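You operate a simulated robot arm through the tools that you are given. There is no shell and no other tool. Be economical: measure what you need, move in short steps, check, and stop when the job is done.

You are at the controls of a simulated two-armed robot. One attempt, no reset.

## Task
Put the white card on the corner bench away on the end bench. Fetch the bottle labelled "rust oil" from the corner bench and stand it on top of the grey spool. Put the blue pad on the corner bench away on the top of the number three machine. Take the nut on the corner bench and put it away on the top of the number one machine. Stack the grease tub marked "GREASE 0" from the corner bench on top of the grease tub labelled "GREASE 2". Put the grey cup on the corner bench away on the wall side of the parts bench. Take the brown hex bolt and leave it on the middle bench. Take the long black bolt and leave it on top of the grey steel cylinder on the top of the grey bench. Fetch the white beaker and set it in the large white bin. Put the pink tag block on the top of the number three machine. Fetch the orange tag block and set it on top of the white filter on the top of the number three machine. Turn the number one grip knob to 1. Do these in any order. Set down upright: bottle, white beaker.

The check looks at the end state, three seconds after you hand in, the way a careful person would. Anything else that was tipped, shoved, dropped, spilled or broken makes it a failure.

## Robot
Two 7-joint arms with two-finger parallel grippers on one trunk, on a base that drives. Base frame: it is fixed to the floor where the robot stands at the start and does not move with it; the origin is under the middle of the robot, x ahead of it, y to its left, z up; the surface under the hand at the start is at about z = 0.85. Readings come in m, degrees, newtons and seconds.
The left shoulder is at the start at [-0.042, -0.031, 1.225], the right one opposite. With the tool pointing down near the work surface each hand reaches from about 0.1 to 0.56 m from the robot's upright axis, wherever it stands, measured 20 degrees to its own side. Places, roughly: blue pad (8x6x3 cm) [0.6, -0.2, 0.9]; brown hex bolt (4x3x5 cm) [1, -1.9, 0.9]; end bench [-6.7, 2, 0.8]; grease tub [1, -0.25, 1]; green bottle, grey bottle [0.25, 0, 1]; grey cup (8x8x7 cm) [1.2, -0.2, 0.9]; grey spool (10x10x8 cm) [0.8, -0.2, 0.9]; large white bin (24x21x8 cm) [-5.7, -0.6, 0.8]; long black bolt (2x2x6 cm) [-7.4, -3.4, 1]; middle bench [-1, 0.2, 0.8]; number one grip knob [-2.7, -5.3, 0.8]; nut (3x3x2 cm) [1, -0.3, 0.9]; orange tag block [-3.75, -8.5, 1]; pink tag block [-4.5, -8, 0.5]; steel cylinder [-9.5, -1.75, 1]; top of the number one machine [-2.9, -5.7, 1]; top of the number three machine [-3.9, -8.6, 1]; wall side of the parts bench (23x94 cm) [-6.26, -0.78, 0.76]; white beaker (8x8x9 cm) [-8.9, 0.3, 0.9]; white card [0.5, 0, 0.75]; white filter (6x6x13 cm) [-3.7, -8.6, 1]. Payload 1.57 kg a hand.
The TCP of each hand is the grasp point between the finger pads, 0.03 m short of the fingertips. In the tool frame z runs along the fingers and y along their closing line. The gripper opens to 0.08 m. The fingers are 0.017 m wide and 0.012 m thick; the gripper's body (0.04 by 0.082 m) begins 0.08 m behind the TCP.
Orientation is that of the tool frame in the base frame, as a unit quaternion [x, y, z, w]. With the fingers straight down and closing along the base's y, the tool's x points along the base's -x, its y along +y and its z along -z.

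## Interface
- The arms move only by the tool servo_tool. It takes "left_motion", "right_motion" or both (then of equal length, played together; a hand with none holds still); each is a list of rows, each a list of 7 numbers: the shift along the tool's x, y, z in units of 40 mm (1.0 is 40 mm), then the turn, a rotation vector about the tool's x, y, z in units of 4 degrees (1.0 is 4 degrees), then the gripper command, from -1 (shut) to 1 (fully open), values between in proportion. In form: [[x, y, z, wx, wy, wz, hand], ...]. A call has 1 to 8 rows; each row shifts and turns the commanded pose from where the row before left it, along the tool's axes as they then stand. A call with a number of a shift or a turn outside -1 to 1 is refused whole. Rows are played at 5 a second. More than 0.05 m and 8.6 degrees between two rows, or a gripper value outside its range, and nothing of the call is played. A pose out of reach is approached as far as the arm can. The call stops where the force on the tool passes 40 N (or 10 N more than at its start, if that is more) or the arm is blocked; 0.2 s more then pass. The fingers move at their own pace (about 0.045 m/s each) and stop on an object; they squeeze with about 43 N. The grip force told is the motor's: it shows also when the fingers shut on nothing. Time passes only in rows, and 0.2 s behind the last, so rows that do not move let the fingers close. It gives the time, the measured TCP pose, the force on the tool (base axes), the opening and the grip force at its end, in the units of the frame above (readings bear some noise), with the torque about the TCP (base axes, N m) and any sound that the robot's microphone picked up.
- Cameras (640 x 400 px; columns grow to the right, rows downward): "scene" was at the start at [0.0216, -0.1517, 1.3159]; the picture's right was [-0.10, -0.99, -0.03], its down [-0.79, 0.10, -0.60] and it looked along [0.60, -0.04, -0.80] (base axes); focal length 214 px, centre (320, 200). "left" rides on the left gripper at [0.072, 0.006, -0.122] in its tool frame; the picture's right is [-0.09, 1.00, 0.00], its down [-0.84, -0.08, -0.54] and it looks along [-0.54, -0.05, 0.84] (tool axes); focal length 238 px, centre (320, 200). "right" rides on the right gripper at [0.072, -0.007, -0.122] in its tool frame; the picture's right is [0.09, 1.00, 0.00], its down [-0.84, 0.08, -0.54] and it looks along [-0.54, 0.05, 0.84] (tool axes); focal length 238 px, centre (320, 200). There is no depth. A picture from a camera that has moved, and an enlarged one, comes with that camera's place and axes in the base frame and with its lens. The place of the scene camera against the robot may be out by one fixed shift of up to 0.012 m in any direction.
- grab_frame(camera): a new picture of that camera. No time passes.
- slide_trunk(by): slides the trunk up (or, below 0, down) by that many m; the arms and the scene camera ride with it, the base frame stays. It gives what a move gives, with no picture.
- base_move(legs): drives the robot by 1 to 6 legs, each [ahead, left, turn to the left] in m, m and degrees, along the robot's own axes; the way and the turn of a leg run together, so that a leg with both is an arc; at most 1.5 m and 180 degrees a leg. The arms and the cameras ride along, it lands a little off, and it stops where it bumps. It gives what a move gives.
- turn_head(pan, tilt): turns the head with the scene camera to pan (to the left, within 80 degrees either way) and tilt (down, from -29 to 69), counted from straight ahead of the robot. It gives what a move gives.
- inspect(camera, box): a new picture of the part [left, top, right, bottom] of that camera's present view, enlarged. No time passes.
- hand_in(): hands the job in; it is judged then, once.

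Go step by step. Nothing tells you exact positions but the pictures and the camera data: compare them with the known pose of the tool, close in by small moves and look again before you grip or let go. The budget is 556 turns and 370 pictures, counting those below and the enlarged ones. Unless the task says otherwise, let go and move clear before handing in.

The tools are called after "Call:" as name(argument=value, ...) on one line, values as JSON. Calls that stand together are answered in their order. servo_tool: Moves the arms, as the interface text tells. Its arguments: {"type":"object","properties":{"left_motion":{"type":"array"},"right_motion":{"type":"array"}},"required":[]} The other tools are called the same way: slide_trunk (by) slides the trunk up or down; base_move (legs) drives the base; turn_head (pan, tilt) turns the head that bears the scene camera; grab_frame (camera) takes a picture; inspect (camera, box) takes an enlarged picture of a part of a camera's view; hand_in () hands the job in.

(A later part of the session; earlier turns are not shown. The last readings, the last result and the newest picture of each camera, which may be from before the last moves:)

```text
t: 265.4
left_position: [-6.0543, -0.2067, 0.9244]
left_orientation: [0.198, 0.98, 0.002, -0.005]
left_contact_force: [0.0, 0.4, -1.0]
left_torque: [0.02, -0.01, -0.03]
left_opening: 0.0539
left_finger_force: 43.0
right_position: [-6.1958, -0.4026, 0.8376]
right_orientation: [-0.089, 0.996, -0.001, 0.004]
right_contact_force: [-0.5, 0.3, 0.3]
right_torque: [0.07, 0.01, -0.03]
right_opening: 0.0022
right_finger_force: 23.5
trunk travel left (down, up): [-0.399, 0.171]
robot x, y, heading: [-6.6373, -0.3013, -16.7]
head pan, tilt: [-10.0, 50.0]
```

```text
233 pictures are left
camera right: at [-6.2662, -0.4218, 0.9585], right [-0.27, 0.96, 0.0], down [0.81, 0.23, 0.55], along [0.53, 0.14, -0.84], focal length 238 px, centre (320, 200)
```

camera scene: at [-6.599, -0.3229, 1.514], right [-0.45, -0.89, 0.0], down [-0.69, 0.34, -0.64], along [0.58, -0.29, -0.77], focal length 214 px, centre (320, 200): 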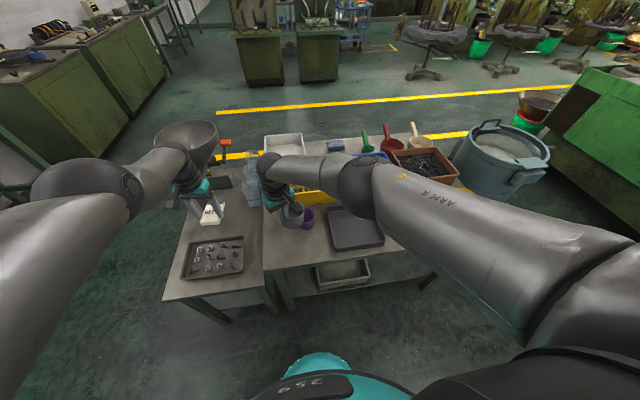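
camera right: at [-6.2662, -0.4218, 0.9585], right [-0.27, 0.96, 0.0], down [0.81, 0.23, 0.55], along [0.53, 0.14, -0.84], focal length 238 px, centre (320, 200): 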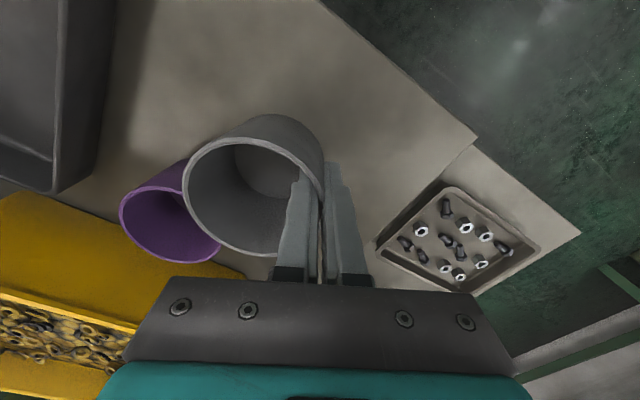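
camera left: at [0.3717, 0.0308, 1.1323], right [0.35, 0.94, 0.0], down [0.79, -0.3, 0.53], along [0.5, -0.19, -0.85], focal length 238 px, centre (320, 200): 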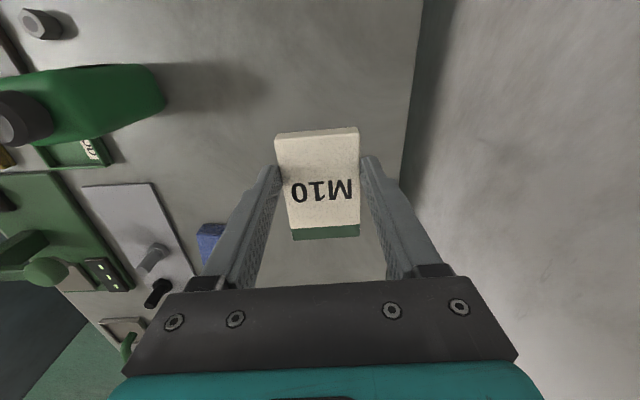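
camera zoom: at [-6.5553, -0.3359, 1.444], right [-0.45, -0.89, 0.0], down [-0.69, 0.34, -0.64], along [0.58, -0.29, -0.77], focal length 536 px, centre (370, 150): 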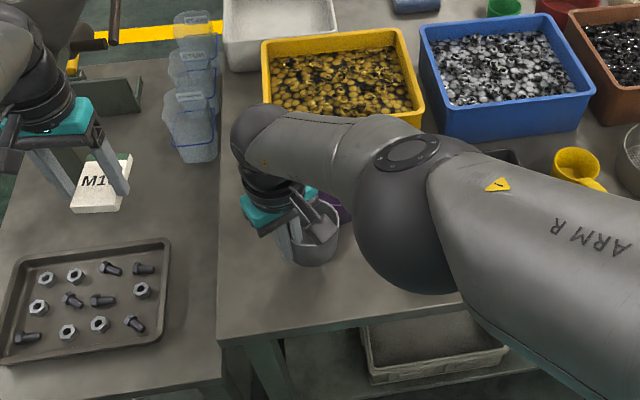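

The purple cup is close; I shift 2.5 cm away from it before lowering.

Call:
base_move(legs=[[-0.015, 0.02, 0]])

Call:
slide_trunk(by=-0.02)

Call:
grab_frame(camera="right")

```text
t: 266.2
left_position: [-6.0635, -0.1828, 0.9257]
left_orientation: [0.199, 0.98, 0.002, -0.004]
left_contact_force: [0.5, -0.1, -0.1]
left_torque: [-0.05, -0.01, 0.0]
left_opening: 0.0537
left_finger_force: 42.8
right_position: [-6.2056, -0.3796, 0.8378]
right_orientation: [-0.088, 0.996, -0.001, 0.004]
right_contact_force: [-0.3, 0.3, -0.5]
right_torque: [-0.03, 0.0, -0.01]
right_opening: 0.0021
right_finger_force: 23.5
trunk travel left (down, up): [-0.399, 0.171]
robot x, y, heading: [-6.6441, -0.2771, -16.5]
head pan, tilt: [-10.0, 50.0]
```

```text
t: 266.9
left_position: [-6.0636, -0.1841, 0.9049]
left_orientation: [0.198, 0.98, 0.002, -0.005]
left_contact_force: [-0.5, -0.7, -0.7]
left_torque: [0.01, 0.0, -0.02]
left_opening: 0.054
left_finger_force: 43.2
right_position: [-6.206, -0.3805, 0.8185]
right_orientation: [-0.089, 0.996, -0.002, 0.004]
right_contact_force: [-0.5, 1.5, -1.8]
right_torque: [0.04, 0.01, 0.01]
right_opening: 0.0022
right_finger_force: 23.6
trunk travel left (down, up): [-0.379, 0.191]
robot x, y, heading: [-6.6438, -0.2792, -16.7]
head pan, tilt: [-10.0, 50.0]
```

```text
232 pictures are left
camera right: at [-6.275, -0.3987, 0.9383], right [-0.27, 0.96, 0.0], down [0.81, 0.23, 0.55], along [0.53, 0.14, -0.84], focal length 238 px, centre (320, 200)
```

right: 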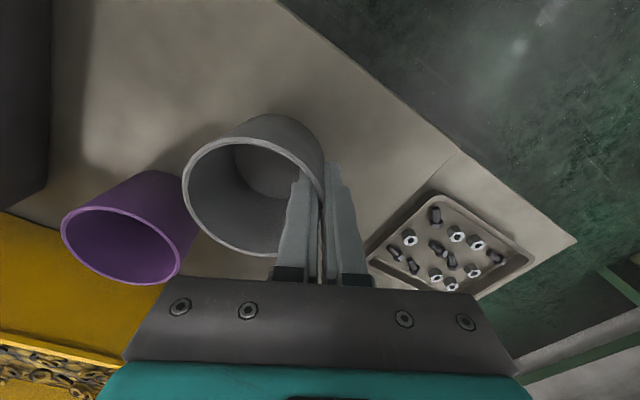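

Call:
slide_trunk(by=-0.006)

Call:
slide_trunk(by=-0.006)

Call:
slide_trunk(by=-0.006)

```text
t: 267.4
left_position: [-6.0635, -0.1834, 0.8978]
left_orientation: [0.199, 0.98, 0.002, -0.005]
left_contact_force: [-0.5, -0.7, -0.4]
left_torque: [-0.01, 0.0, -0.02]
left_opening: 0.0539
left_finger_force: 43.0
right_position: [-6.2053, -0.38, 0.8106]
right_orientation: [-0.089, 0.996, -0.001, 0.005]
right_contact_force: [0.0, 0.4, 0.1]
right_torque: [-0.02, 0.02, 0.02]
right_opening: 0.0021
right_finger_force: 24.3
trunk travel left (down, up): [-0.373, 0.197]
robot x, y, heading: [-6.6444, -0.2786, -16.5]
head pan, tilt: [-10.0, 50.0]
```

```text
t: 268.0
left_position: [-6.0625, -0.1844, 0.8935]
left_orientation: [0.199, 0.98, 0.002, -0.006]
left_contact_force: [-0.3, -0.8, -0.4]
left_torque: [0.01, 0.03, -0.03]
left_opening: 0.0537
left_finger_force: 43.5
right_position: [-6.2046, -0.3804, 0.8052]
right_orientation: [-0.088, 0.996, -0.001, 0.005]
right_contact_force: [0.4, 0.5, 0.0]
right_torque: [0.04, 0.0, 0.03]
right_opening: 0.0023
right_finger_force: 23.8
trunk travel left (down, up): [-0.367, 0.203]
robot x, y, heading: [-6.6439, -0.277, -16.3]
head pan, tilt: [-10.0, 50.0]
```

```text
t: 268.5
left_position: [-6.0639, -0.1839, 0.887]
left_orientation: [0.199, 0.98, 0.001, -0.005]
left_contact_force: [1.0, 0.4, -0.4]
left_torque: [0.03, 0.0, -0.04]
left_opening: 0.054
left_finger_force: 42.7
right_position: [-6.2033, -0.3792, 0.8018]
right_orientation: [-0.09, 0.996, -0.003, 0.006]
right_contact_force: [-2.4, 1.9, 16.5]
right_torque: [-0.93, -0.2, -0.13]
right_opening: 0.0027
right_finger_force: 24.6
trunk travel left (down, up): [-0.361, 0.209]
robot x, y, heading: [-6.6465, -0.2753, -16.5]
head pan, tilt: [-10.0, 50.0]
```

The cup rests on the bench. I open and rise.

Call:
slide_trunk(by=0.002)

Call:
servo_tool(right_motion=[[0, 0, 0, 0, 0, 0, -0.5], [0, 0, 0, 0, 0, 0, 0.2], [0, 0, 0, 0, 0, 0, 0.4], [0, 0, 0, 0, 0, 0, 0.4]])

Call:
grab_frame(camera="right")

Call:
slide_trunk(by=0.14)

Call:
grab_frame(camera="right")

```text
t: 269.0
left_position: [-6.0637, -0.1834, 0.8875]
left_orientation: [0.199, 0.98, 0.002, -0.005]
left_contact_force: [0.4, -0.7, -0.7]
left_torque: [0.0, 0.0, 0.03]
left_opening: 0.0541
left_finger_force: 42.7
right_position: [-6.2046, -0.3804, 0.8014]
right_orientation: [-0.089, 0.996, -0.002, 0.006]
right_contact_force: [1.8, 0.2, 11.6]
right_torque: [-0.63, -0.26, 0.06]
right_opening: 0.0025
right_finger_force: 23.4
trunk travel left (down, up): [-0.363, 0.207]
robot x, y, heading: [-6.6487, -0.2755, -16.3]
head pan, tilt: [-10.0, 50.0]
```

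```text
t: 270.0
left_position: [-6.0631, -0.1846, 0.8882]
left_orientation: [0.198, 0.98, 0.001, -0.006]
left_contact_force: [0.0, -0.1, -0.6]
left_torque: [0.04, 0.02, 0.0]
left_opening: 0.0539
left_finger_force: 43.5
right_position: [-6.2052, -0.3794, 0.8007]
right_orientation: [-0.089, 0.996, -0.001, 0.004]
right_contact_force: [-0.1, 0.2, 0.0]
right_torque: [0.01, 0.0, -0.03]
right_opening: 0.0558
right_finger_force: 0.0
trunk travel left (down, up): [-0.363, 0.207]
robot x, y, heading: [-6.6458, -0.2798, -16.9]
head pan, tilt: [-10.0, 50.0]
```

```text
231 pictures are left
camera right: at [-6.2748, -0.3987, 0.9223], right [-0.27, 0.96, 0.0], down [0.81, 0.23, 0.55], along [0.53, 0.14, -0.84], focal length 238 px, centre (320, 200)
```

right: 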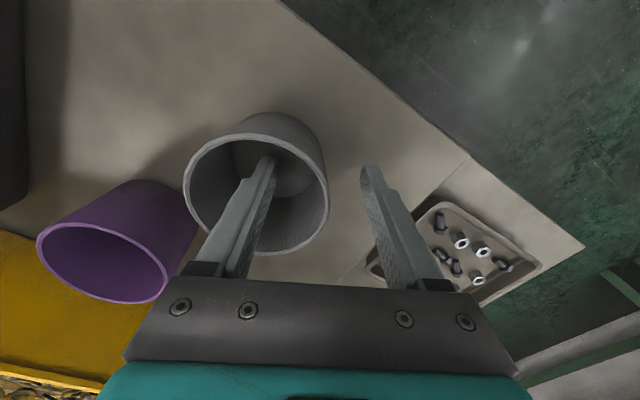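

```text
t: 271.7
left_position: [-6.0618, -0.1829, 1.0282]
left_orientation: [0.199, 0.98, 0.002, -0.006]
left_contact_force: [-0.7, -0.8, -0.9]
left_torque: [0.0, 0.01, -0.02]
left_opening: 0.0538
left_finger_force: 42.7
right_position: [-6.2051, -0.3803, 0.9424]
right_orientation: [-0.089, 0.996, -0.001, 0.005]
right_contact_force: [-0.2, 0.3, -0.4]
right_torque: [-0.01, 0.01, 0.0]
right_opening: 0.0557
right_finger_force: 0.1
trunk travel left (down, up): [-0.503, 0.067]
robot x, y, heading: [-6.6441, -0.2805, -16.4]
head pan, tilt: [-10.0, 50.0]
```

```text
230 pictures are left
camera right: at [-6.2747, -0.3987, 1.0623], right [-0.27, 0.96, 0.0], down [0.81, 0.23, 0.55], along [0.53, 0.14, -0.84], focal length 238 px, centre (320, 200)
```

right: 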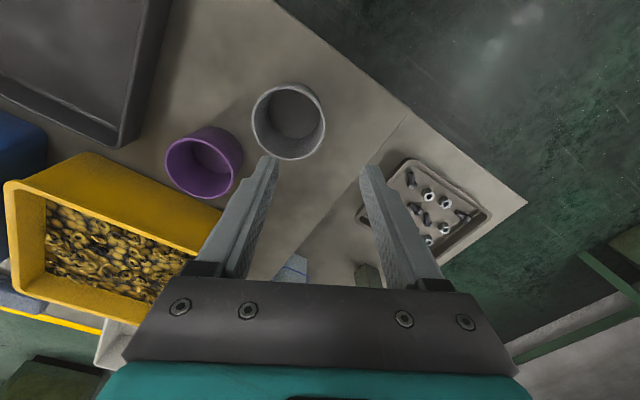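

The grey cup stands on the wall-side strip. Next I take the card to the end bench: raise, back off, turn north and drive there.

Call:
servo_tool(right_motion=[[0, 0, -1, 0, 0, 0, 1], [0, 0, -1, 0, 0, 0, 1], [0, 0, -1, 0, 0, 0, 1]])

Call:
slide_trunk(by=0.06)

Call:
base_move(legs=[[-0.12, 0, 0], [0, 0, 88], [1.4, 0.3, 0]])

Call:
turn_head(pan=0, tilt=40)

Call:
grab_frame(camera="scene")

```text
t: 272.5
left_position: [-6.0633, -0.1841, 1.0279]
left_orientation: [0.198, 0.98, 0.001, -0.005]
left_contact_force: [-0.1, 0.1, -0.3]
left_torque: [0.02, 0.0, -0.01]
left_opening: 0.0541
left_finger_force: 42.4
right_position: [-6.2052, -0.3825, 1.0612]
right_orientation: [-0.088, 0.996, -0.001, 0.004]
right_contact_force: [0.1, 0.1, 0.4]
right_torque: [0.0, -0.02, 0.0]
right_opening: 0.0798
right_finger_force: 0.1
trunk travel left (down, up): [-0.503, 0.067]
robot x, y, heading: [-6.6444, -0.2804, -16.2]
head pan, tilt: [-10.0, 50.0]
```

```text
t: 273.5
left_position: [-6.0624, -0.1846, 1.0879]
left_orientation: [0.198, 0.98, 0.003, -0.005]
left_contact_force: [0.4, -0.4, -0.5]
left_torque: [0.01, 0.01, -0.02]
left_opening: 0.0542
left_finger_force: 42.8
right_position: [-6.2062, -0.3822, 1.1217]
right_orientation: [-0.089, 0.996, -0.001, 0.004]
right_contact_force: [-0.4, -0.3, -0.3]
right_torque: [-0.02, 0.01, 0.04]
right_opening: 0.08
right_finger_force: 0.1
trunk travel left (down, up): [-0.563, 0.007]
robot x, y, heading: [-6.6456, -0.2779, -16.6]
head pan, tilt: [-10.0, 50.0]
```

```text
t: 284.9
left_position: [-6.6858, 1.7193, 1.0884]
left_orientation: [-0.547, 0.837, -0.002, -0.005]
left_contact_force: [0.5, 0.0, -1.5]
left_torque: [-0.02, 0.04, 0.01]
left_opening: 0.054
left_finger_force: 42.9
right_position: [-6.4909, 1.5728, 1.1208]
right_orientation: [0.762, -0.647, -0.002, -0.004]
right_contact_force: [-0.4, 0.8, 0.0]
right_torque: [0.01, 0.0, -0.02]
right_opening: 0.08
right_finger_force: 0.1
trunk travel left (down, up): [-0.563, 0.007]
robot x, y, heading: [-6.6041, 1.1357, 72.7]
head pan, tilt: [-10.0, 50.0]
```

```text
t: 285.7
left_position: [-6.6859, 1.7183, 1.0883]
left_orientation: [-0.547, 0.837, -0.003, -0.006]
left_contact_force: [0.1, -0.4, -0.2]
left_torque: [-0.03, 0.05, -0.02]
left_opening: 0.0541
left_finger_force: 43.2
right_position: [-6.4913, 1.573, 1.1221]
right_orientation: [0.762, -0.648, -0.003, -0.004]
right_contact_force: [-0.5, 0.4, 0.2]
right_torque: [-0.01, -0.03, -0.02]
right_opening: 0.0799
right_finger_force: 0.1
trunk travel left (down, up): [-0.563, 0.007]
robot x, y, heading: [-6.5999, 1.1337, 72.5]
head pan, tilt: [0.0, 40.0]
```

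```text
229 pictures are left
camera scene: at [-6.5682, 1.2281, 1.622], right [0.95, -0.3, 0.0], down [-0.19, -0.61, -0.77], along [0.23, 0.73, -0.64], focal length 214 px, centre (320, 200)
```

scene: 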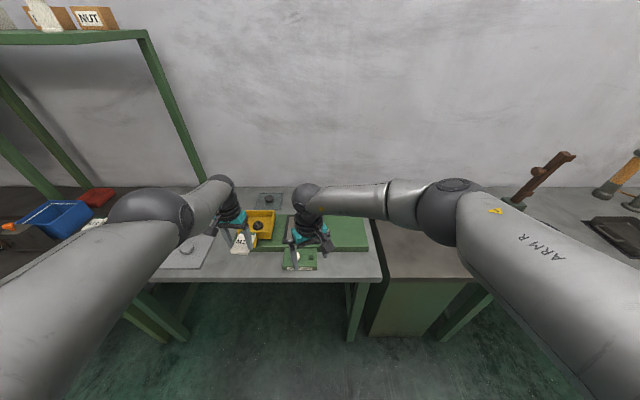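

Call:
inspect(camera="scene", box=[130, 170, 400, 300])

Call:
grab_frame(camera="left")

```text
2.37 times, centred on (265, 235) of scene
camera zoom: at [-6.5682, 1.2281, 1.622], right [0.95, -0.3, 0.0], down [-0.19, -0.61, -0.77], along [0.23, 0.73, -0.64], focal length 508 px, centre (450, 117)
```

zoom: 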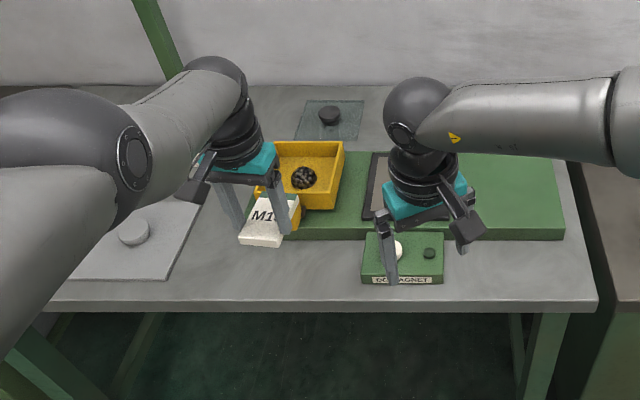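

```text
227 pictures are left
camera left: at [-6.7191, 1.6574, 1.2117], right [-0.87, 0.49, 0.0], down [0.41, 0.74, 0.53], along [0.26, 0.47, -0.85], focal length 238 px, centre (320, 200)
```

left: 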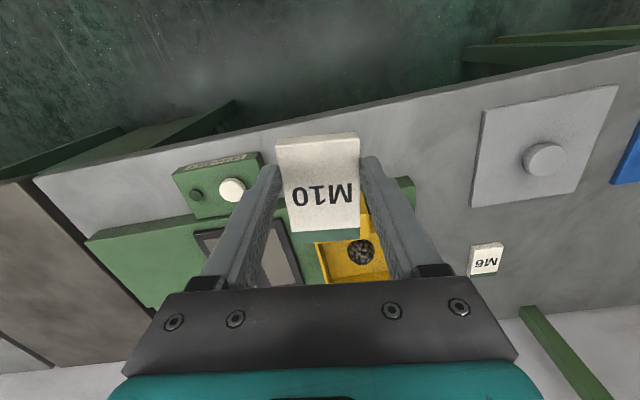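

There is a free gap between the grey plate and the green board at about (-6.82, 1.99). I drive in and turn the card to match.

Call:
base_move(legs=[[0.24, 0.2, 0]])

Call:
servo_tool(left_motion=[[0, 0, 0, 0, 0, -1, -1], [0, 0, 0, 0, 0, -0.5, -1]])

Call:
grab_frame(camera="left")

Call:
grab_frame(camera="scene")

```text
t: 287.8
left_position: [-6.8061, 2.0158, 1.0887]
left_orientation: [-0.548, 0.837, -0.003, -0.006]
left_contact_force: [-1.0, -0.1, -1.0]
left_torque: [-0.02, -0.02, -0.06]
left_opening: 0.0538
left_finger_force: 42.7
right_position: [-6.6115, 1.8714, 1.1209]
right_orientation: [0.763, -0.646, -0.001, -0.003]
right_contact_force: [-0.5, 0.2, 0.7]
right_torque: [-0.03, 0.0, 0.02]
right_opening: 0.0803
right_finger_force: 0.1
trunk travel left (down, up): [-0.563, 0.007]
robot x, y, heading: [-6.7179, 1.432, 72.7]
head pan, tilt: [0.0, 40.0]
```

```text
t: 288.4
left_position: [-6.8059, 2.0155, 1.0882]
left_orientation: [-0.591, 0.807, -0.002, -0.006]
left_contact_force: [0.8, 0.0, -0.2]
left_torque: [-0.04, 0.0, 0.01]
left_opening: 0.0541
left_finger_force: 43.2
right_position: [-6.6094, 1.8707, 1.1218]
right_orientation: [0.763, -0.646, -0.002, -0.004]
right_contact_force: [-0.7, -0.1, -0.4]
right_torque: [0.03, 0.0, 0.02]
right_opening: 0.0799
right_finger_force: 0.1
trunk travel left (down, up): [-0.563, 0.007]
robot x, y, heading: [-6.7192, 1.431, 72.6]
head pan, tilt: [0.0, 40.0]
```

```text
226 pictures are left
camera left: at [-6.8324, 1.9504, 1.2112], right [-0.92, 0.39, 0.0], down [0.33, 0.78, 0.53], along [0.2, 0.49, -0.85], focal length 238 px, centre (320, 200)
```

left: 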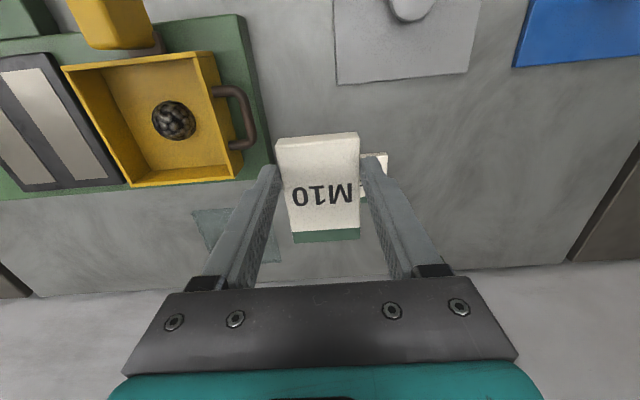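

```text
225 pictures are left
camera scene: at [-6.6874, 1.5252, 1.6221], right [0.95, -0.3, 0.0], down [-0.19, -0.61, -0.77], along [0.23, 0.73, -0.64], focal length 214 px, centre (320, 200)
```

scene: 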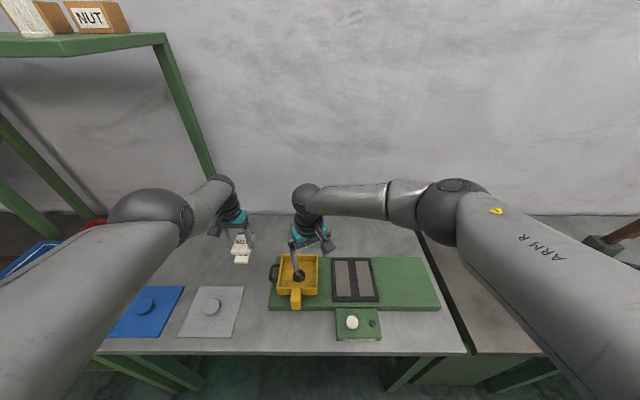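

Call:
servo_tool(left_motion=[[-0.5, 0, 0.8, 0, 0, 0, -1], [0, 0, 0.9, 0, 0, 0, -1], [0, 0, 0.8, 0, 0, 0, -1]])

Call:
slide_trunk(by=-0.1)

Call:
grab_frame(camera="left")

Call:
inspect(camera="scene", box=[130, 180, 460, 360])

```text
t: 289.2
left_position: [-6.8098, 1.9823, 1.0164]
left_orientation: [-0.591, 0.806, -0.002, -0.004]
left_contact_force: [0.2, -0.9, -1.2]
left_torque: [-0.02, -0.02, 0.0]
left_opening: 0.0539
left_finger_force: 42.8
left hand out of reach, approached as far as the arm can: row 1, 2, 3
right_position: [-6.611, 1.8701, 1.1212]
right_orientation: [0.763, -0.646, -0.002, -0.004]
right_contact_force: [-0.9, -0.1, -0.5]
right_torque: [-0.02, 0.03, 0.01]
right_opening: 0.0803
right_finger_force: 0.1
trunk travel left (down, up): [-0.563, 0.007]
robot x, y, heading: [-6.7226, 1.4303, 72.6]
head pan, tilt: [0.0, 40.0]
```

```text
t: 290.5
left_position: [-6.8091, 1.9806, 0.9169]
left_orientation: [-0.59, 0.807, -0.001, -0.005]
left_contact_force: [-0.1, -0.1, -1.5]
left_torque: [-0.01, -0.02, 0.03]
left_opening: 0.0539
left_finger_force: 43.0
right_position: [-6.6107, 1.8704, 1.0214]
right_orientation: [0.763, -0.646, -0.002, -0.004]
right_contact_force: [0.2, -0.6, 0.1]
right_torque: [0.02, 0.03, -0.01]
right_opening: 0.08
right_finger_force: 0.0
trunk travel left (down, up): [-0.463, 0.107]
robot x, y, heading: [-6.7182, 1.4332, 72.5]
head pan, tilt: [0.0, 40.0]
```

```text
224 pictures are left
camera left: at [-6.8361, 1.9165, 1.0397], right [-0.92, 0.39, 0.0], down [0.33, 0.78, 0.53], along [0.21, 0.49, -0.85], focal length 238 px, centre (320, 200)
```

left: 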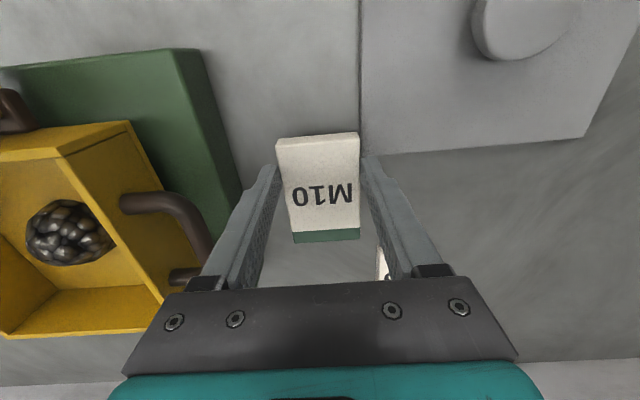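

```text
1.94 times, centred on (295, 270) of scene
camera zoom: at [-6.6873, 1.5247, 1.5222], right [0.95, -0.3, 0.0], down [-0.19, -0.61, -0.77], along [0.23, 0.73, -0.64], focal length 416 px, centre (368, 64)
```

zoom: 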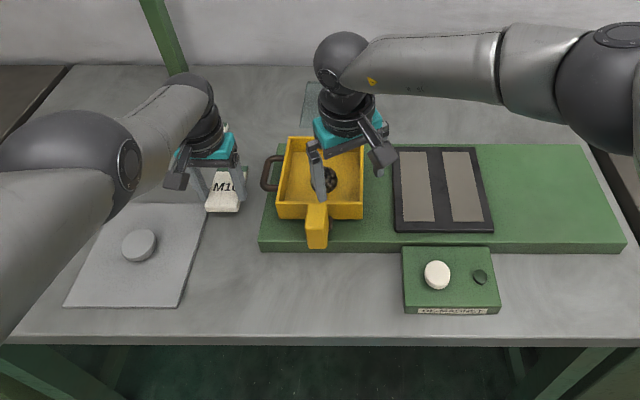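

Call:
servo_tool(left_motion=[[0, -0.25, 0, 0, 0, 0, -1], [0, 0, 0, 0, 0, 0, -1]])

Call:
slide_trunk(by=-0.06)

Call:
grab_frame(camera="left")

Call:
grab_frame(camera="right")

```text
t: 291.1
left_position: [-6.7996, 1.9781, 0.9161]
left_orientation: [-0.591, 0.807, -0.002, -0.006]
left_contact_force: [-0.9, 0.2, -1.1]
left_torque: [0.0, 0.0, -0.03]
left_opening: 0.0536
left_finger_force: 42.8
right_position: [-6.6117, 1.8708, 1.0213]
right_orientation: [0.763, -0.646, -0.002, -0.004]
right_contact_force: [-0.7, -0.7, 0.7]
right_torque: [0.02, 0.0, -0.02]
right_opening: 0.0798
right_finger_force: 0.0
trunk travel left (down, up): [-0.463, 0.107]
robot x, y, heading: [-6.7219, 1.4364, 72.7]
head pan, tilt: [0.0, 40.0]
```

```text
t: 291.8
left_position: [-6.7988, 1.9807, 0.8897]
left_orientation: [-0.591, 0.807, -0.001, -0.004]
left_contact_force: [-1.2, -2.9, 11.9]
left_torque: [-0.51, 0.1, 0.06]
left_opening: 0.0541
left_finger_force: 43.0
right_position: [-6.6122, 1.8702, 0.9957]
right_orientation: [0.764, -0.645, -0.006, -0.002]
right_contact_force: [4.4, -6.4, 18.3]
right_torque: [-0.65, 0.85, 0.36]
right_opening: 0.0792
right_finger_force: 0.1
trunk travel left (down, up): [-0.43, 0.14]
robot x, y, heading: [-6.7168, 1.43, 72.6]
head pan, tilt: [0.0, 40.0]
stopped: the force on the tool passed its limit at 54 N (the readings are from after the stop); the commanded pose is now the measured one
```

```text
222 pictures are left
camera left: at [-6.8255, 1.9148, 1.0118], right [-0.92, 0.39, 0.0], down [0.33, 0.78, 0.54], along [0.21, 0.49, -0.84], focal length 238 px, centre (320, 200)
```

left: 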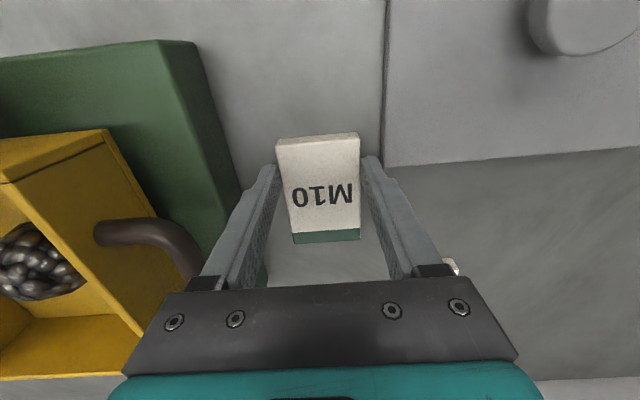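

```text
221 pictures are left
camera right: at [-6.5927, 1.8007, 1.1167], right [-0.97, -0.26, 0.0], down [-0.21, 0.81, 0.55], along [-0.14, 0.53, -0.83], focal length 238 px, centre (320, 200)
```

right: 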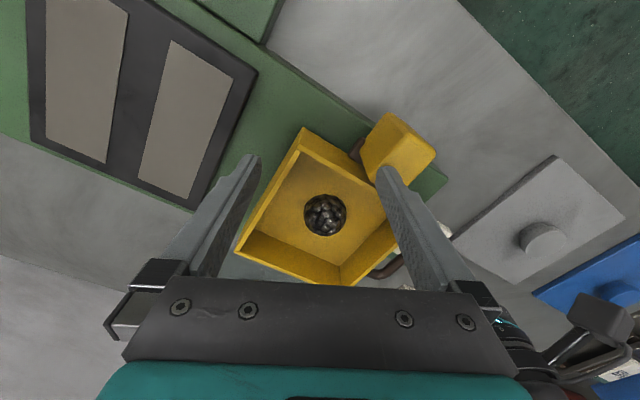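

The card is down (bench at 0.85), but the right fingertip also touched the yellow box. I lift the right hand straight up first, then release the card.

Call:
servo_tool(right_motion=[[0, 0, -0.5, 0, 0, 0, 1], [0, 0, -1, 0, 0, 0, 1], [0, 0, -1, 0, 0, 0, 1]])

Call:
servo_tool(left_motion=[[0, 0, 0, 0, 0, 0, -0.1], [0, 0, 0, 0, 0, 0, 0.6], [0, 0, 0, 0, 0, 0, 0.75], [0, 0, 0, 0, 0, 0, 0.75]])

Call:
slide_trunk(by=0.13)

Call:
grab_frame(camera="left")

Call:
inspect(camera="scene", box=[130, 180, 460, 360])

```text
t: 292.6
left_position: [-6.7987, 1.9808, 0.8887]
left_orientation: [-0.59, 0.807, 0.001, -0.004]
left_contact_force: [0.7, -2.7, 17.5]
left_torque: [-0.51, 0.09, 0.03]
left_opening: 0.0541
left_finger_force: 43.5
right_position: [-6.612, 1.8682, 1.0997]
right_orientation: [0.763, -0.646, -0.004, -0.003]
right_contact_force: [0.1, -0.4, 0.7]
right_torque: [-0.01, 0.04, 0.0]
right_opening: 0.0799
right_finger_force: 0.1
trunk travel left (down, up): [-0.43, 0.14]
robot x, y, heading: [-6.7176, 1.4326, 72.2]
head pan, tilt: [0.0, 40.0]
```

```text
t: 293.6
left_position: [-6.7997, 1.9806, 0.8869]
left_orientation: [-0.591, 0.807, -0.001, -0.005]
left_contact_force: [-0.5, 0.8, 0.2]
left_torque: [-0.01, 0.02, -0.02]
left_opening: 0.07
left_finger_force: 0.0
right_position: [-6.6131, 1.8701, 1.0996]
right_orientation: [0.763, -0.646, -0.004, -0.003]
right_contact_force: [-0.3, -0.2, 0.5]
right_torque: [0.01, -0.01, -0.01]
right_opening: 0.0797
right_finger_force: 0.1
trunk travel left (down, up): [-0.43, 0.14]
robot x, y, heading: [-6.718, 1.4334, 73.1]
head pan, tilt: [0.0, 40.0]
```

```text
t: 295.1
left_position: [-6.7988, 1.9817, 1.017]
left_orientation: [-0.591, 0.806, 0.0, -0.005]
left_contact_force: [0.2, 0.0, -0.6]
left_torque: [0.03, -0.03, -0.01]
left_opening: 0.0701
left_finger_force: 0.1
right_position: [-6.6134, 1.8709, 1.2285]
right_orientation: [0.763, -0.646, -0.004, -0.002]
right_contact_force: [0.4, 0.3, -0.7]
right_torque: [0.01, -0.01, -0.01]
right_opening: 0.08
right_finger_force: 0.1
trunk travel left (down, up): [-0.56, 0.01]
robot x, y, heading: [-6.7222, 1.4314, 72.8]
head pan, tilt: [0.0, 40.0]
```

```text
220 pictures are left
camera left: at [-6.8259, 1.9157, 1.1401], right [-0.92, 0.39, 0.0], down [0.33, 0.78, 0.53], along [0.21, 0.49, -0.85], focal length 238 px, centre (320, 200)
```

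left: 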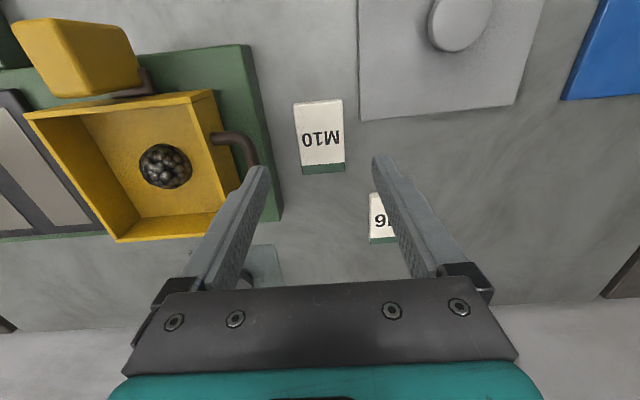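

```text
1.94 times, centred on (295, 270) of scene
camera zoom: at [-6.6873, 1.525, 1.6195], right [0.95, -0.3, 0.0], down [-0.19, -0.61, -0.77], along [0.23, 0.73, -0.64], focal length 416 px, centre (368, 64)
```

zoom: 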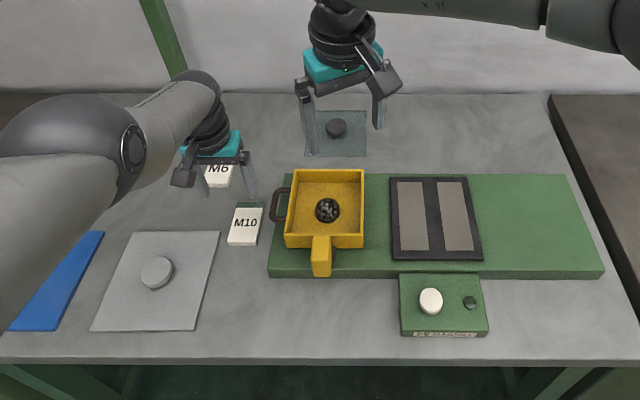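

The card is on the end bench and all else looks untouched. Next the white beaker: I back off and head toward the far-wall table near (-8.9, 0.3).

Call:
base_move(legs=[[-0.3, 0, 0], [0, 0, 115], [0.9, 0, 0]])

Call:
turn_head(pan=10, tilt=25)

Call:
grab_frame(camera="scene")

```text
t: 306.4
left_position: [-8.1394, 0.6661, 1.0148]
left_orientation: [0.996, 0.089, 0.004, 0.001]
left_contact_force: [-0.3, -0.1, -0.1]
left_torque: [-0.07, 0.04, 0.03]
left_opening: 0.0701
left_finger_force: 0.1
right_position: [-8.127, 0.8844, 1.2285]
right_orientation: [0.947, 0.32, -0.004, 0.002]
right_contact_force: [-0.2, 0.3, 1.0]
right_torque: [0.03, -0.03, -0.02]
right_opening: 0.0801
right_finger_force: 0.0
trunk travel left (down, up): [-0.56, 0.01]
robot x, y, heading: [-7.6903, 0.9941, -169.4]
head pan, tilt: [0.0, 40.0]
```

```text
t: 307.1
left_position: [-8.1368, 0.667, 1.0178]
left_orientation: [0.996, 0.091, 0.005, 0.001]
left_contact_force: [0.4, 0.2, 0.5]
left_torque: [0.02, 0.01, 0.05]
left_opening: 0.0703
left_finger_force: 0.0
right_position: [-8.1267, 0.8836, 1.2293]
right_orientation: [0.948, 0.319, -0.005, 0.002]
right_contact_force: [-0.3, -0.2, -0.5]
right_torque: [0.0, 0.0, -0.02]
right_opening: 0.08
right_finger_force: 0.0
trunk travel left (down, up): [-0.56, 0.01]
robot x, y, heading: [-7.6927, 0.9918, -169.5]
head pan, tilt: [10.0, 25.0]
```

```text
218 pictures are left
camera scene: at [-7.782, 0.9625, 1.6429], right [-0.35, 0.94, 0.0], down [0.4, 0.15, -0.91], along [-0.85, -0.32, -0.42], focal length 214 px, centre (320, 200)
```

scene: 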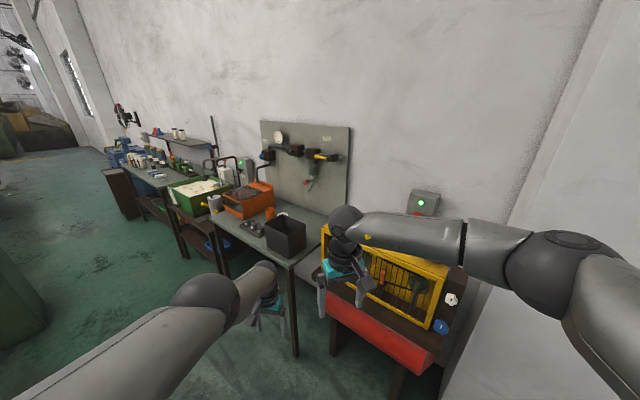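

Call:
inspect(camera="scene", box=[190, 140, 360, 270])

```text
3.08 times, centred on (275, 205) of scene
camera zoom: at [-7.782, 0.9625, 1.6429], right [-0.35, 0.94, 0.0], down [0.4, 0.15, -0.91], along [-0.85, -0.32, -0.42], focal length 660 px, centre (458, 185)
```

zoom: 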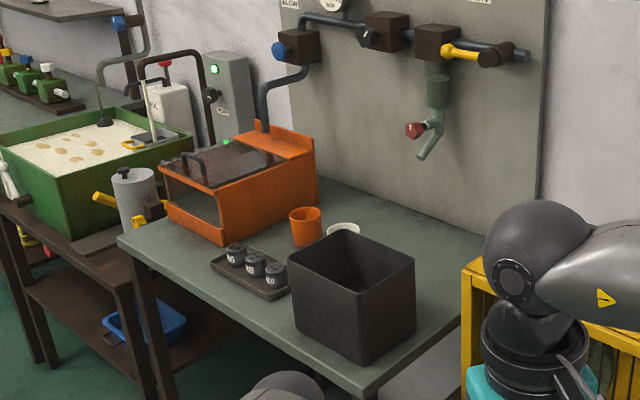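

The beaker stands at about (-8.90, 0.27) behind a dark bin. I line up in front of that table, facing it.

Call:
base_move(legs=[[0, 0, -28.5], [0.05, 1.2, 0]])

Call:
servo_tool(right_motion=[[0, 0, 0, 0, 0, 1, 1], [0, 0, 0, 0, 0, 1, 1], [0, 0, 0, 0, 0, 1, 1], [0, 0, 0, 0, 0, 1, 1], [0, 0, 0, 0, 0, 1, 1], [0, 0, 0, 0, 0, 1, 1], [0, 0, 0, 0, 0, 0.65, 1]])

Call:
turn_head(pan=-10, tilt=40)

Call:
grab_frame(camera="scene")

```text
t: 314.6
left_position: [-8.6421, -0.2083, 1.017]
left_orientation: [0.989, -0.15, 0.005, 0.002]
left_contact_force: [-0.5, 0.2, -0.4]
left_torque: [0.01, -0.03, 0.03]
left_opening: 0.0699
left_finger_force: 0.0
right_position: [-8.5309, -0.0209, 1.2285]
right_orientation: [0.996, 0.085, -0.004, 0.001]
right_contact_force: [0.3, -0.9, 0.6]
right_torque: [-0.03, 0.0, 0.0]
right_opening: 0.0802
right_finger_force: 0.1
trunk travel left (down, up): [-0.56, 0.01]
robot x, y, heading: [-8.0909, -0.1243, 163.1]
head pan, tilt: [10.0, 25.0]
```

```text
t: 316.2
left_position: [-8.6418, -0.2081, 1.0171]
left_orientation: [0.989, -0.15, 0.004, 0.002]
left_contact_force: [-0.2, -0.6, 0.6]
left_torque: [-0.03, 0.0, 0.02]
left_opening: 0.07
left_finger_force: 0.1
right_position: [-8.5309, -0.0209, 1.2281]
right_orientation: [0.989, -0.147, -0.005, 0.001]
right_contact_force: [-0.1, -0.5, 0.9]
right_torque: [0.0, -0.01, 0.0]
right_opening: 0.0802
right_finger_force: 0.0
trunk travel left (down, up): [-0.56, 0.01]
robot x, y, heading: [-8.0898, -0.1246, 162.9]
head pan, tilt: [10.0, 25.0]
```

```text
t: 317.0
left_position: [-8.642, -0.2099, 1.0156]
left_orientation: [0.989, -0.15, 0.005, 0.002]
left_contact_force: [0.4, 0.6, -0.7]
left_torque: [0.02, 0.02, -0.02]
left_opening: 0.0698
left_finger_force: 0.1
right_position: [-8.5311, -0.0214, 1.2278]
right_orientation: [0.989, -0.146, -0.003, 0.001]
right_contact_force: [0.5, 0.2, 0.2]
right_torque: [0.03, 0.0, -0.01]
right_opening: 0.0802
right_finger_force: 0.1
trunk travel left (down, up): [-0.56, 0.01]
robot x, y, heading: [-8.0912, -0.1234, 163.2]
head pan, tilt: [-10.0, 40.0]
```

```text
216 pictures are left
camera scene: at [-8.1747, -0.0822, 1.6196], right [0.45, 0.89, 0.0], down [0.57, -0.29, -0.77], along [-0.68, 0.35, -0.64], focal length 214 px, centre (320, 200)
```

scene: 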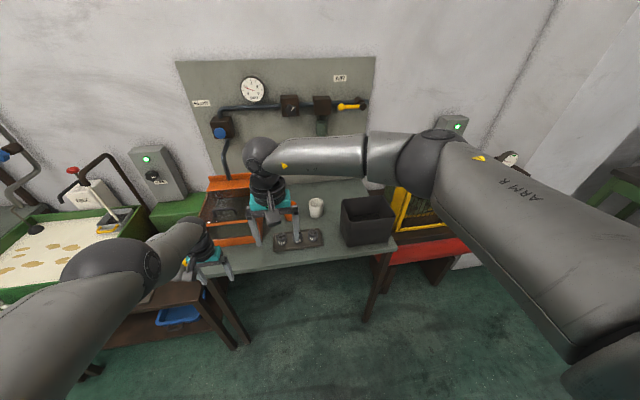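

The beaker shows clearly. Before closing in I retract and raise the left hand so it clears the orange unit.

Call:
servo_tool(left_motion=[[0.9, 0, -0.4, 0, 0, 0, 1], [0.9, 0, -0.4, 0, 0, 0, 1], [0.9, 0, -0.4, 0, 0, 0, 1], [0.9, 0, -0.4, 0, 0, 0, 1], [0.9, 0, -0.4, 0, 0, 0, 1], [0.9, 0, -0.4, 0, 0, 0, 1]])

Call:
base_move(legs=[[0.36, 0, 0]])

Call:
grab_frame(camera="scene")

Call:
grab_frame(camera="right")

```text
t: 318.4
left_position: [-8.635, -0.2349, 1.0013]
left_orientation: [0.989, -0.151, 0.003, 0.002]
left_contact_force: [0.3, -0.9, 0.2]
left_torque: [0.01, 0.03, 0.02]
left_opening: 0.08
left_finger_force: 0.1
left hand out of reach, approached as far as the arm can: row 1, 2, 3, 4, 5, 6
right_position: [-8.5315, -0.0216, 1.2289]
right_orientation: [0.989, -0.146, -0.004, 0.001]
right_contact_force: [-0.8, 0.0, 0.2]
right_torque: [0.02, 0.02, 0.03]
right_opening: 0.0799
right_finger_force: 0.1
trunk travel left (down, up): [-0.56, 0.01]
robot x, y, heading: [-8.0931, -0.123, 163.0]
head pan, tilt: [-10.0, 40.0]
```

```text
t: 320.3
left_position: [-8.8814, -0.1631, 0.9962]
left_orientation: [0.988, -0.151, 0.021, 0.004]
left_contact_force: [2.4, -1.0, -0.9]
left_torque: [-0.12, -0.02, -0.2]
left_opening: 0.0797
left_finger_force: 0.1
right_position: [-8.7892, 0.0532, 1.2268]
right_orientation: [0.99, -0.142, -0.004, 0.001]
right_contact_force: [-0.6, -0.4, 0.9]
right_torque: [0.01, -0.02, 0.01]
right_opening: 0.08
right_finger_force: 0.0
trunk travel left (down, up): [-0.56, 0.01]
robot x, y, heading: [-8.3434, -0.0508, 163.6]
head pan, tilt: [-10.0, 40.0]
stopped in leg 1: the force on the tool passed its limit at 63 N (the readings are from after the stop); the commanded pose is now the measured one
```

```text
215 pictures are left
camera scene: at [-8.432, -0.0053, 1.6193], right [0.45, 0.89, 0.0], down [0.58, -0.29, -0.77], along [-0.68, 0.34, -0.64], focal length 214 px, centre (320, 200)
```

scene: 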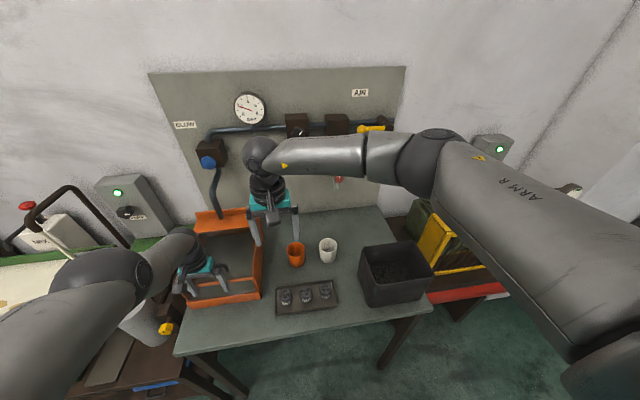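

```text
214 pictures are left
camera right: at [-8.7163, 0.0398, 1.3487], right [-0.19, -0.98, 0.01], down [-0.82, 0.16, 0.55], along [-0.54, 0.1, -0.84], focal length 238 px, centre (320, 200)
```

right: 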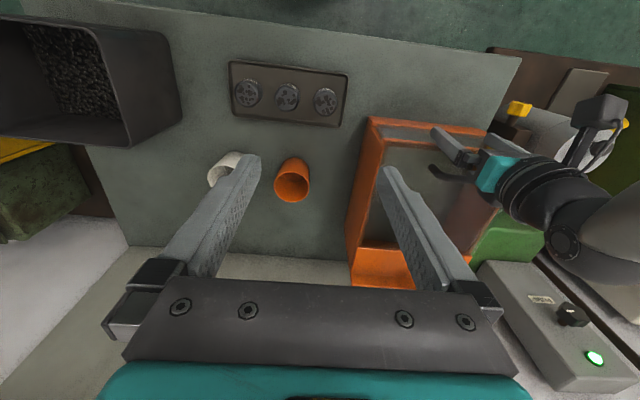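

The left hand bumped the orange unit. I back straight off and check whether it has moved.

Call:
base_move(legs=[[-0.255, 0, 0]])

Call:
grab_frame(camera="scene")

```text
t: 322.2
left_position: [-8.6265, -0.2389, 0.9991]
left_orientation: [0.988, -0.153, 0.02, 0.004]
left_contact_force: [0.1, 0.2, -0.3]
left_torque: [0.01, -0.02, 0.01]
left_opening: 0.0801
left_finger_force: 0.1
right_position: [-8.5293, -0.0233, 1.2279]
right_orientation: [0.989, -0.145, -0.005, 0.002]
right_contact_force: [-0.5, -0.1, 0.1]
right_torque: [0.02, -0.02, 0.01]
right_opening: 0.0802
right_finger_force: 0.0
trunk travel left (down, up): [-0.56, 0.01]
robot x, y, heading: [-8.0881, -0.1241, 163.0]
head pan, tilt: [-10.0, 40.0]
```

```text
213 pictures are left
camera scene: at [-8.1734, -0.0823, 1.6196], right [0.45, 0.89, 0.0], down [0.57, -0.29, -0.77], along [-0.68, 0.35, -0.64], focal length 214 px, centre (320, 200)
```

scene: 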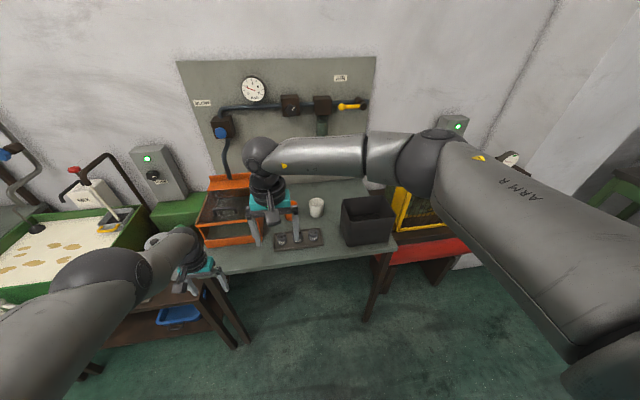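

The orange unit looks unmoved. I try to bring the left arm into a freer posture, first straight up.

Call:
servo_tool(left_motion=[[0, 0, -0.8, 0, 0, 0, 1], [0, 0, -0.8, 0, 0, 0, 1], [0, 0, -0.8, 0, 0, 0, 1]])

Call:
servo_tool(left_motion=[[0, -0.8, 0, 0, 0, 0, 1], [0, -0.8, 0, 0, 0, 0, 1], [0, -0.8, 0, 0, 0, 0, 1]])

```text
t: 323.0
left_position: [-8.6673, -0.2322, 1.0763]
left_orientation: [0.988, -0.153, 0.021, 0.003]
left_contact_force: [0.3, 0.3, -0.7]
left_torque: [0.02, -0.03, -0.02]
left_opening: 0.0799
left_finger_force: 0.1
left hand out of reach, approached as far as the arm can: row 1, 2, 3
right_position: [-8.5318, -0.0221, 1.2279]
right_orientation: [0.989, -0.145, -0.004, 0.002]
right_contact_force: [0.2, -0.8, -0.2]
right_torque: [0.04, 0.01, -0.01]
right_opening: 0.08
right_finger_force: 0.1
trunk travel left (down, up): [-0.56, 0.01]
robot x, y, heading: [-8.0926, -0.1254, 163.3]
head pan, tilt: [-10.0, 40.0]
```

```text
t: 323.8
left_position: [-8.6464, -0.1371, 1.0754]
left_orientation: [0.988, -0.153, 0.021, 0.004]
left_contact_force: [0.2, 0.8, -0.1]
left_torque: [-0.03, 0.01, 0.0]
left_opening: 0.08
left_finger_force: 0.1
left hand out of reach, approached as far as the arm can: row 1
right_position: [-8.5315, -0.0229, 1.2279]
right_orientation: [0.99, -0.144, -0.004, 0.003]
right_contact_force: [0.0, 0.0, -0.2]
right_torque: [0.0, 0.02, 0.02]
right_opening: 0.08
right_finger_force: 0.2
trunk travel left (down, up): [-0.56, 0.01]
robot x, y, heading: [-8.0925, -0.126, 163.0]
head pan, tilt: [-10.0, 40.0]
```

The left arm only slides along a limit, so I use it where it is: I shift right so the left hand can take the beaker.

Call:
base_move(legs=[[0, -0.349, 0], [0.2, 0, 0]])

Call:
grab_frame(camera="left")

Call:
grab_frame(camera="scene")

```text
t: 327.3
left_position: [-8.7349, 0.261, 1.075]
left_orientation: [0.988, -0.152, 0.02, 0.004]
left_contact_force: [-0.6, -0.3, -0.2]
left_torque: [0.01, -0.05, -0.01]
left_opening: 0.0801
left_finger_force: 0.1
right_position: [-8.6204, 0.376, 1.2287]
right_orientation: [0.99, -0.144, -0.003, 0.002]
right_contact_force: [0.1, -0.4, -0.6]
right_torque: [0.01, -0.03, -0.02]
right_opening: 0.0798
right_finger_force: 0.0
trunk travel left (down, up): [-0.56, 0.01]
robot x, y, heading: [-8.181, 0.2721, 163.2]
head pan, tilt: [-10.0, 40.0]
```

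```text
212 pictures are left
camera left: at [-8.6734, 0.2342, 1.2008], right [-0.39, -0.92, 0.0], down [-0.8, 0.33, 0.51], along [-0.47, 0.2, -0.86], focal length 238 px, centre (320, 200)
```

left: 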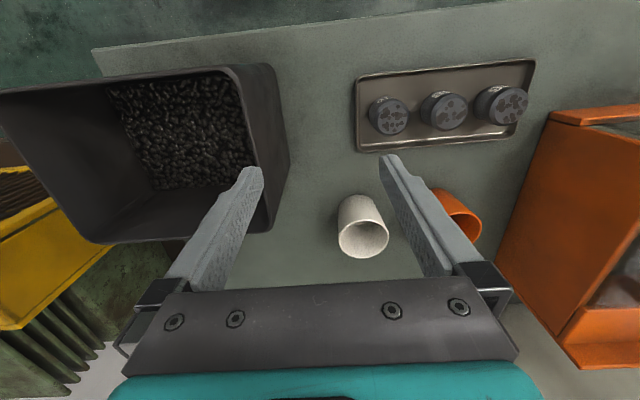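

```text
211 pictures are left
camera scene: at [-8.2637, 0.3173, 1.6196], right [0.45, 0.89, 0.0], down [0.57, -0.29, -0.77], along [-0.68, 0.35, -0.64], focal length 214 px, centre (320, 200)
```

scene: 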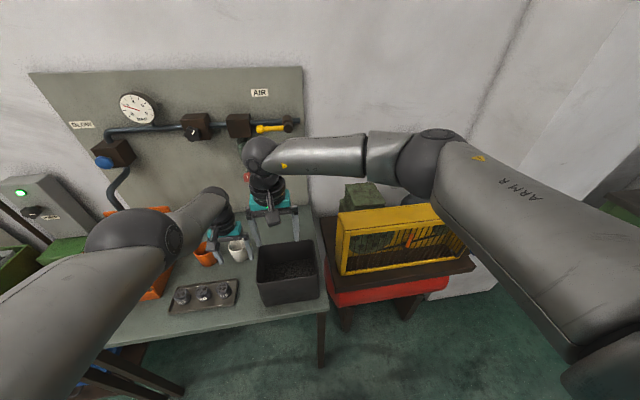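

The beaker opening is at (-8.90, 0.264), 7 cm wide. I advance to put the hand over its bin-side rim.

Call:
base_move(legs=[[0.158, 0.013, 0]])

Call:
slide_trunk(by=-0.07)

Call:
grab_frame(camera="left")

```text
t: 328.7
left_position: [-8.8861, 0.2919, 1.075]
left_orientation: [0.988, -0.152, 0.02, 0.005]
left_contact_force: [-1.1, 0.2, 0.1]
left_torque: [0.0, 0.0, 0.03]
left_opening: 0.0804
left_finger_force: 0.1
right_position: [-8.7698, 0.4077, 1.2278]
right_orientation: [0.99, -0.142, -0.004, 0.003]
right_contact_force: [0.4, 0.6, 0.7]
right_torque: [0.02, -0.01, -0.01]
right_opening: 0.08
right_finger_force: 0.0
trunk travel left (down, up): [-0.56, 0.01]
robot x, y, heading: [-8.3294, 0.3066, 163.2]
head pan, tilt: [-10.0, 40.0]
```

```text
t: 329.8
left_position: [-8.8846, 0.2909, 1.0058]
left_orientation: [0.988, -0.152, 0.02, 0.005]
left_contact_force: [0.4, -0.2, -0.2]
left_torque: [0.01, -0.03, 0.01]
left_opening: 0.0801
left_finger_force: 0.1
right_position: [-8.7696, 0.4069, 1.1579]
right_orientation: [0.99, -0.142, -0.005, 0.003]
right_contact_force: [0.0, -0.9, 0.0]
right_torque: [-0.06, 0.0, 0.01]
right_opening: 0.0801
right_finger_force: 0.2
trunk travel left (down, up): [-0.49, 0.08]
robot x, y, heading: [-8.3292, 0.3044, 163.3]
head pan, tilt: [-10.0, 40.0]
```

```text
210 pictures are left
camera left: at [-8.8229, 0.2651, 1.1311], right [-0.39, -0.92, 0.0], down [-0.8, 0.33, 0.51], along [-0.47, 0.2, -0.86], focal length 238 px, centre (320, 200)
```

left: 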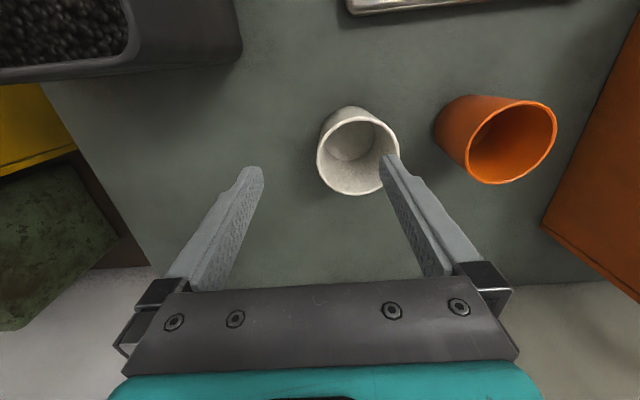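

The rim wall lies centred between the fingers. I lower and close.

Call:
slide_trunk(by=-0.085)

Call:
grab_frame(camera="left")

Call:
servo_tool(left_motion=[[0, 0, 0, 0, 0, 0, 0], [0, 0, 0, 0, 0, 0, -1], [0, 0, 0, 0, 0, 0, -1], [0, 0, 0, 0, 0, 0, -1], [0, 0, 0, 0, 0, 0, -1]])

```text
t: 331.0
left_position: [-8.8845, 0.2909, 0.9211]
left_orientation: [0.988, -0.151, 0.021, 0.004]
left_contact_force: [0.2, 0.7, -0.3]
left_torque: [0.01, 0.02, 0.01]
left_opening: 0.0801
left_finger_force: 0.1
right_position: [-8.7697, 0.4074, 1.0741]
right_orientation: [0.99, -0.142, -0.004, 0.003]
right_contact_force: [0.0, 0.6, -0.7]
right_torque: [-0.02, 0.04, -0.02]
right_opening: 0.0798
right_finger_force: 0.1
trunk travel left (down, up): [-0.405, 0.165]
robot x, y, heading: [-8.3335, 0.3043, 163.2]
head pan, tilt: [-10.0, 40.0]
```

```text
209 pictures are left
camera left: at [-8.8229, 0.265, 1.0461], right [-0.39, -0.92, 0.0], down [-0.8, 0.33, 0.51], along [-0.47, 0.2, -0.86], focal length 238 px, centre (320, 200)
```

left: 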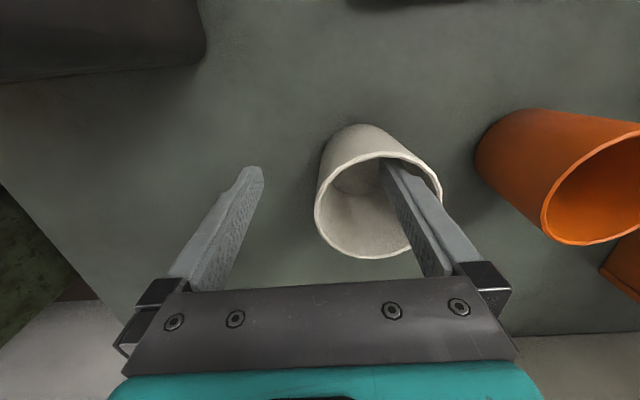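

```text
t: 332.2
left_position: [-8.8867, 0.291, 0.9219]
left_orientation: [0.988, -0.152, 0.019, 0.005]
left_contact_force: [-2.1, -2.2, 7.4]
left_torque: [-0.56, 0.21, -0.1]
left_opening: 0.0048
left_finger_force: 16.9
right_position: [-8.7704, 0.4077, 1.0738]
right_orientation: [0.99, -0.143, -0.003, 0.002]
right_contact_force: [1.2, 0.1, -0.2]
right_torque: [-0.01, 0.04, -0.01]
right_opening: 0.0801
right_finger_force: 0.0
trunk travel left (down, up): [-0.405, 0.165]
robot x, y, heading: [-8.3288, 0.3077, 163.5]
head pan, tilt: [-10.0, 40.0]
```

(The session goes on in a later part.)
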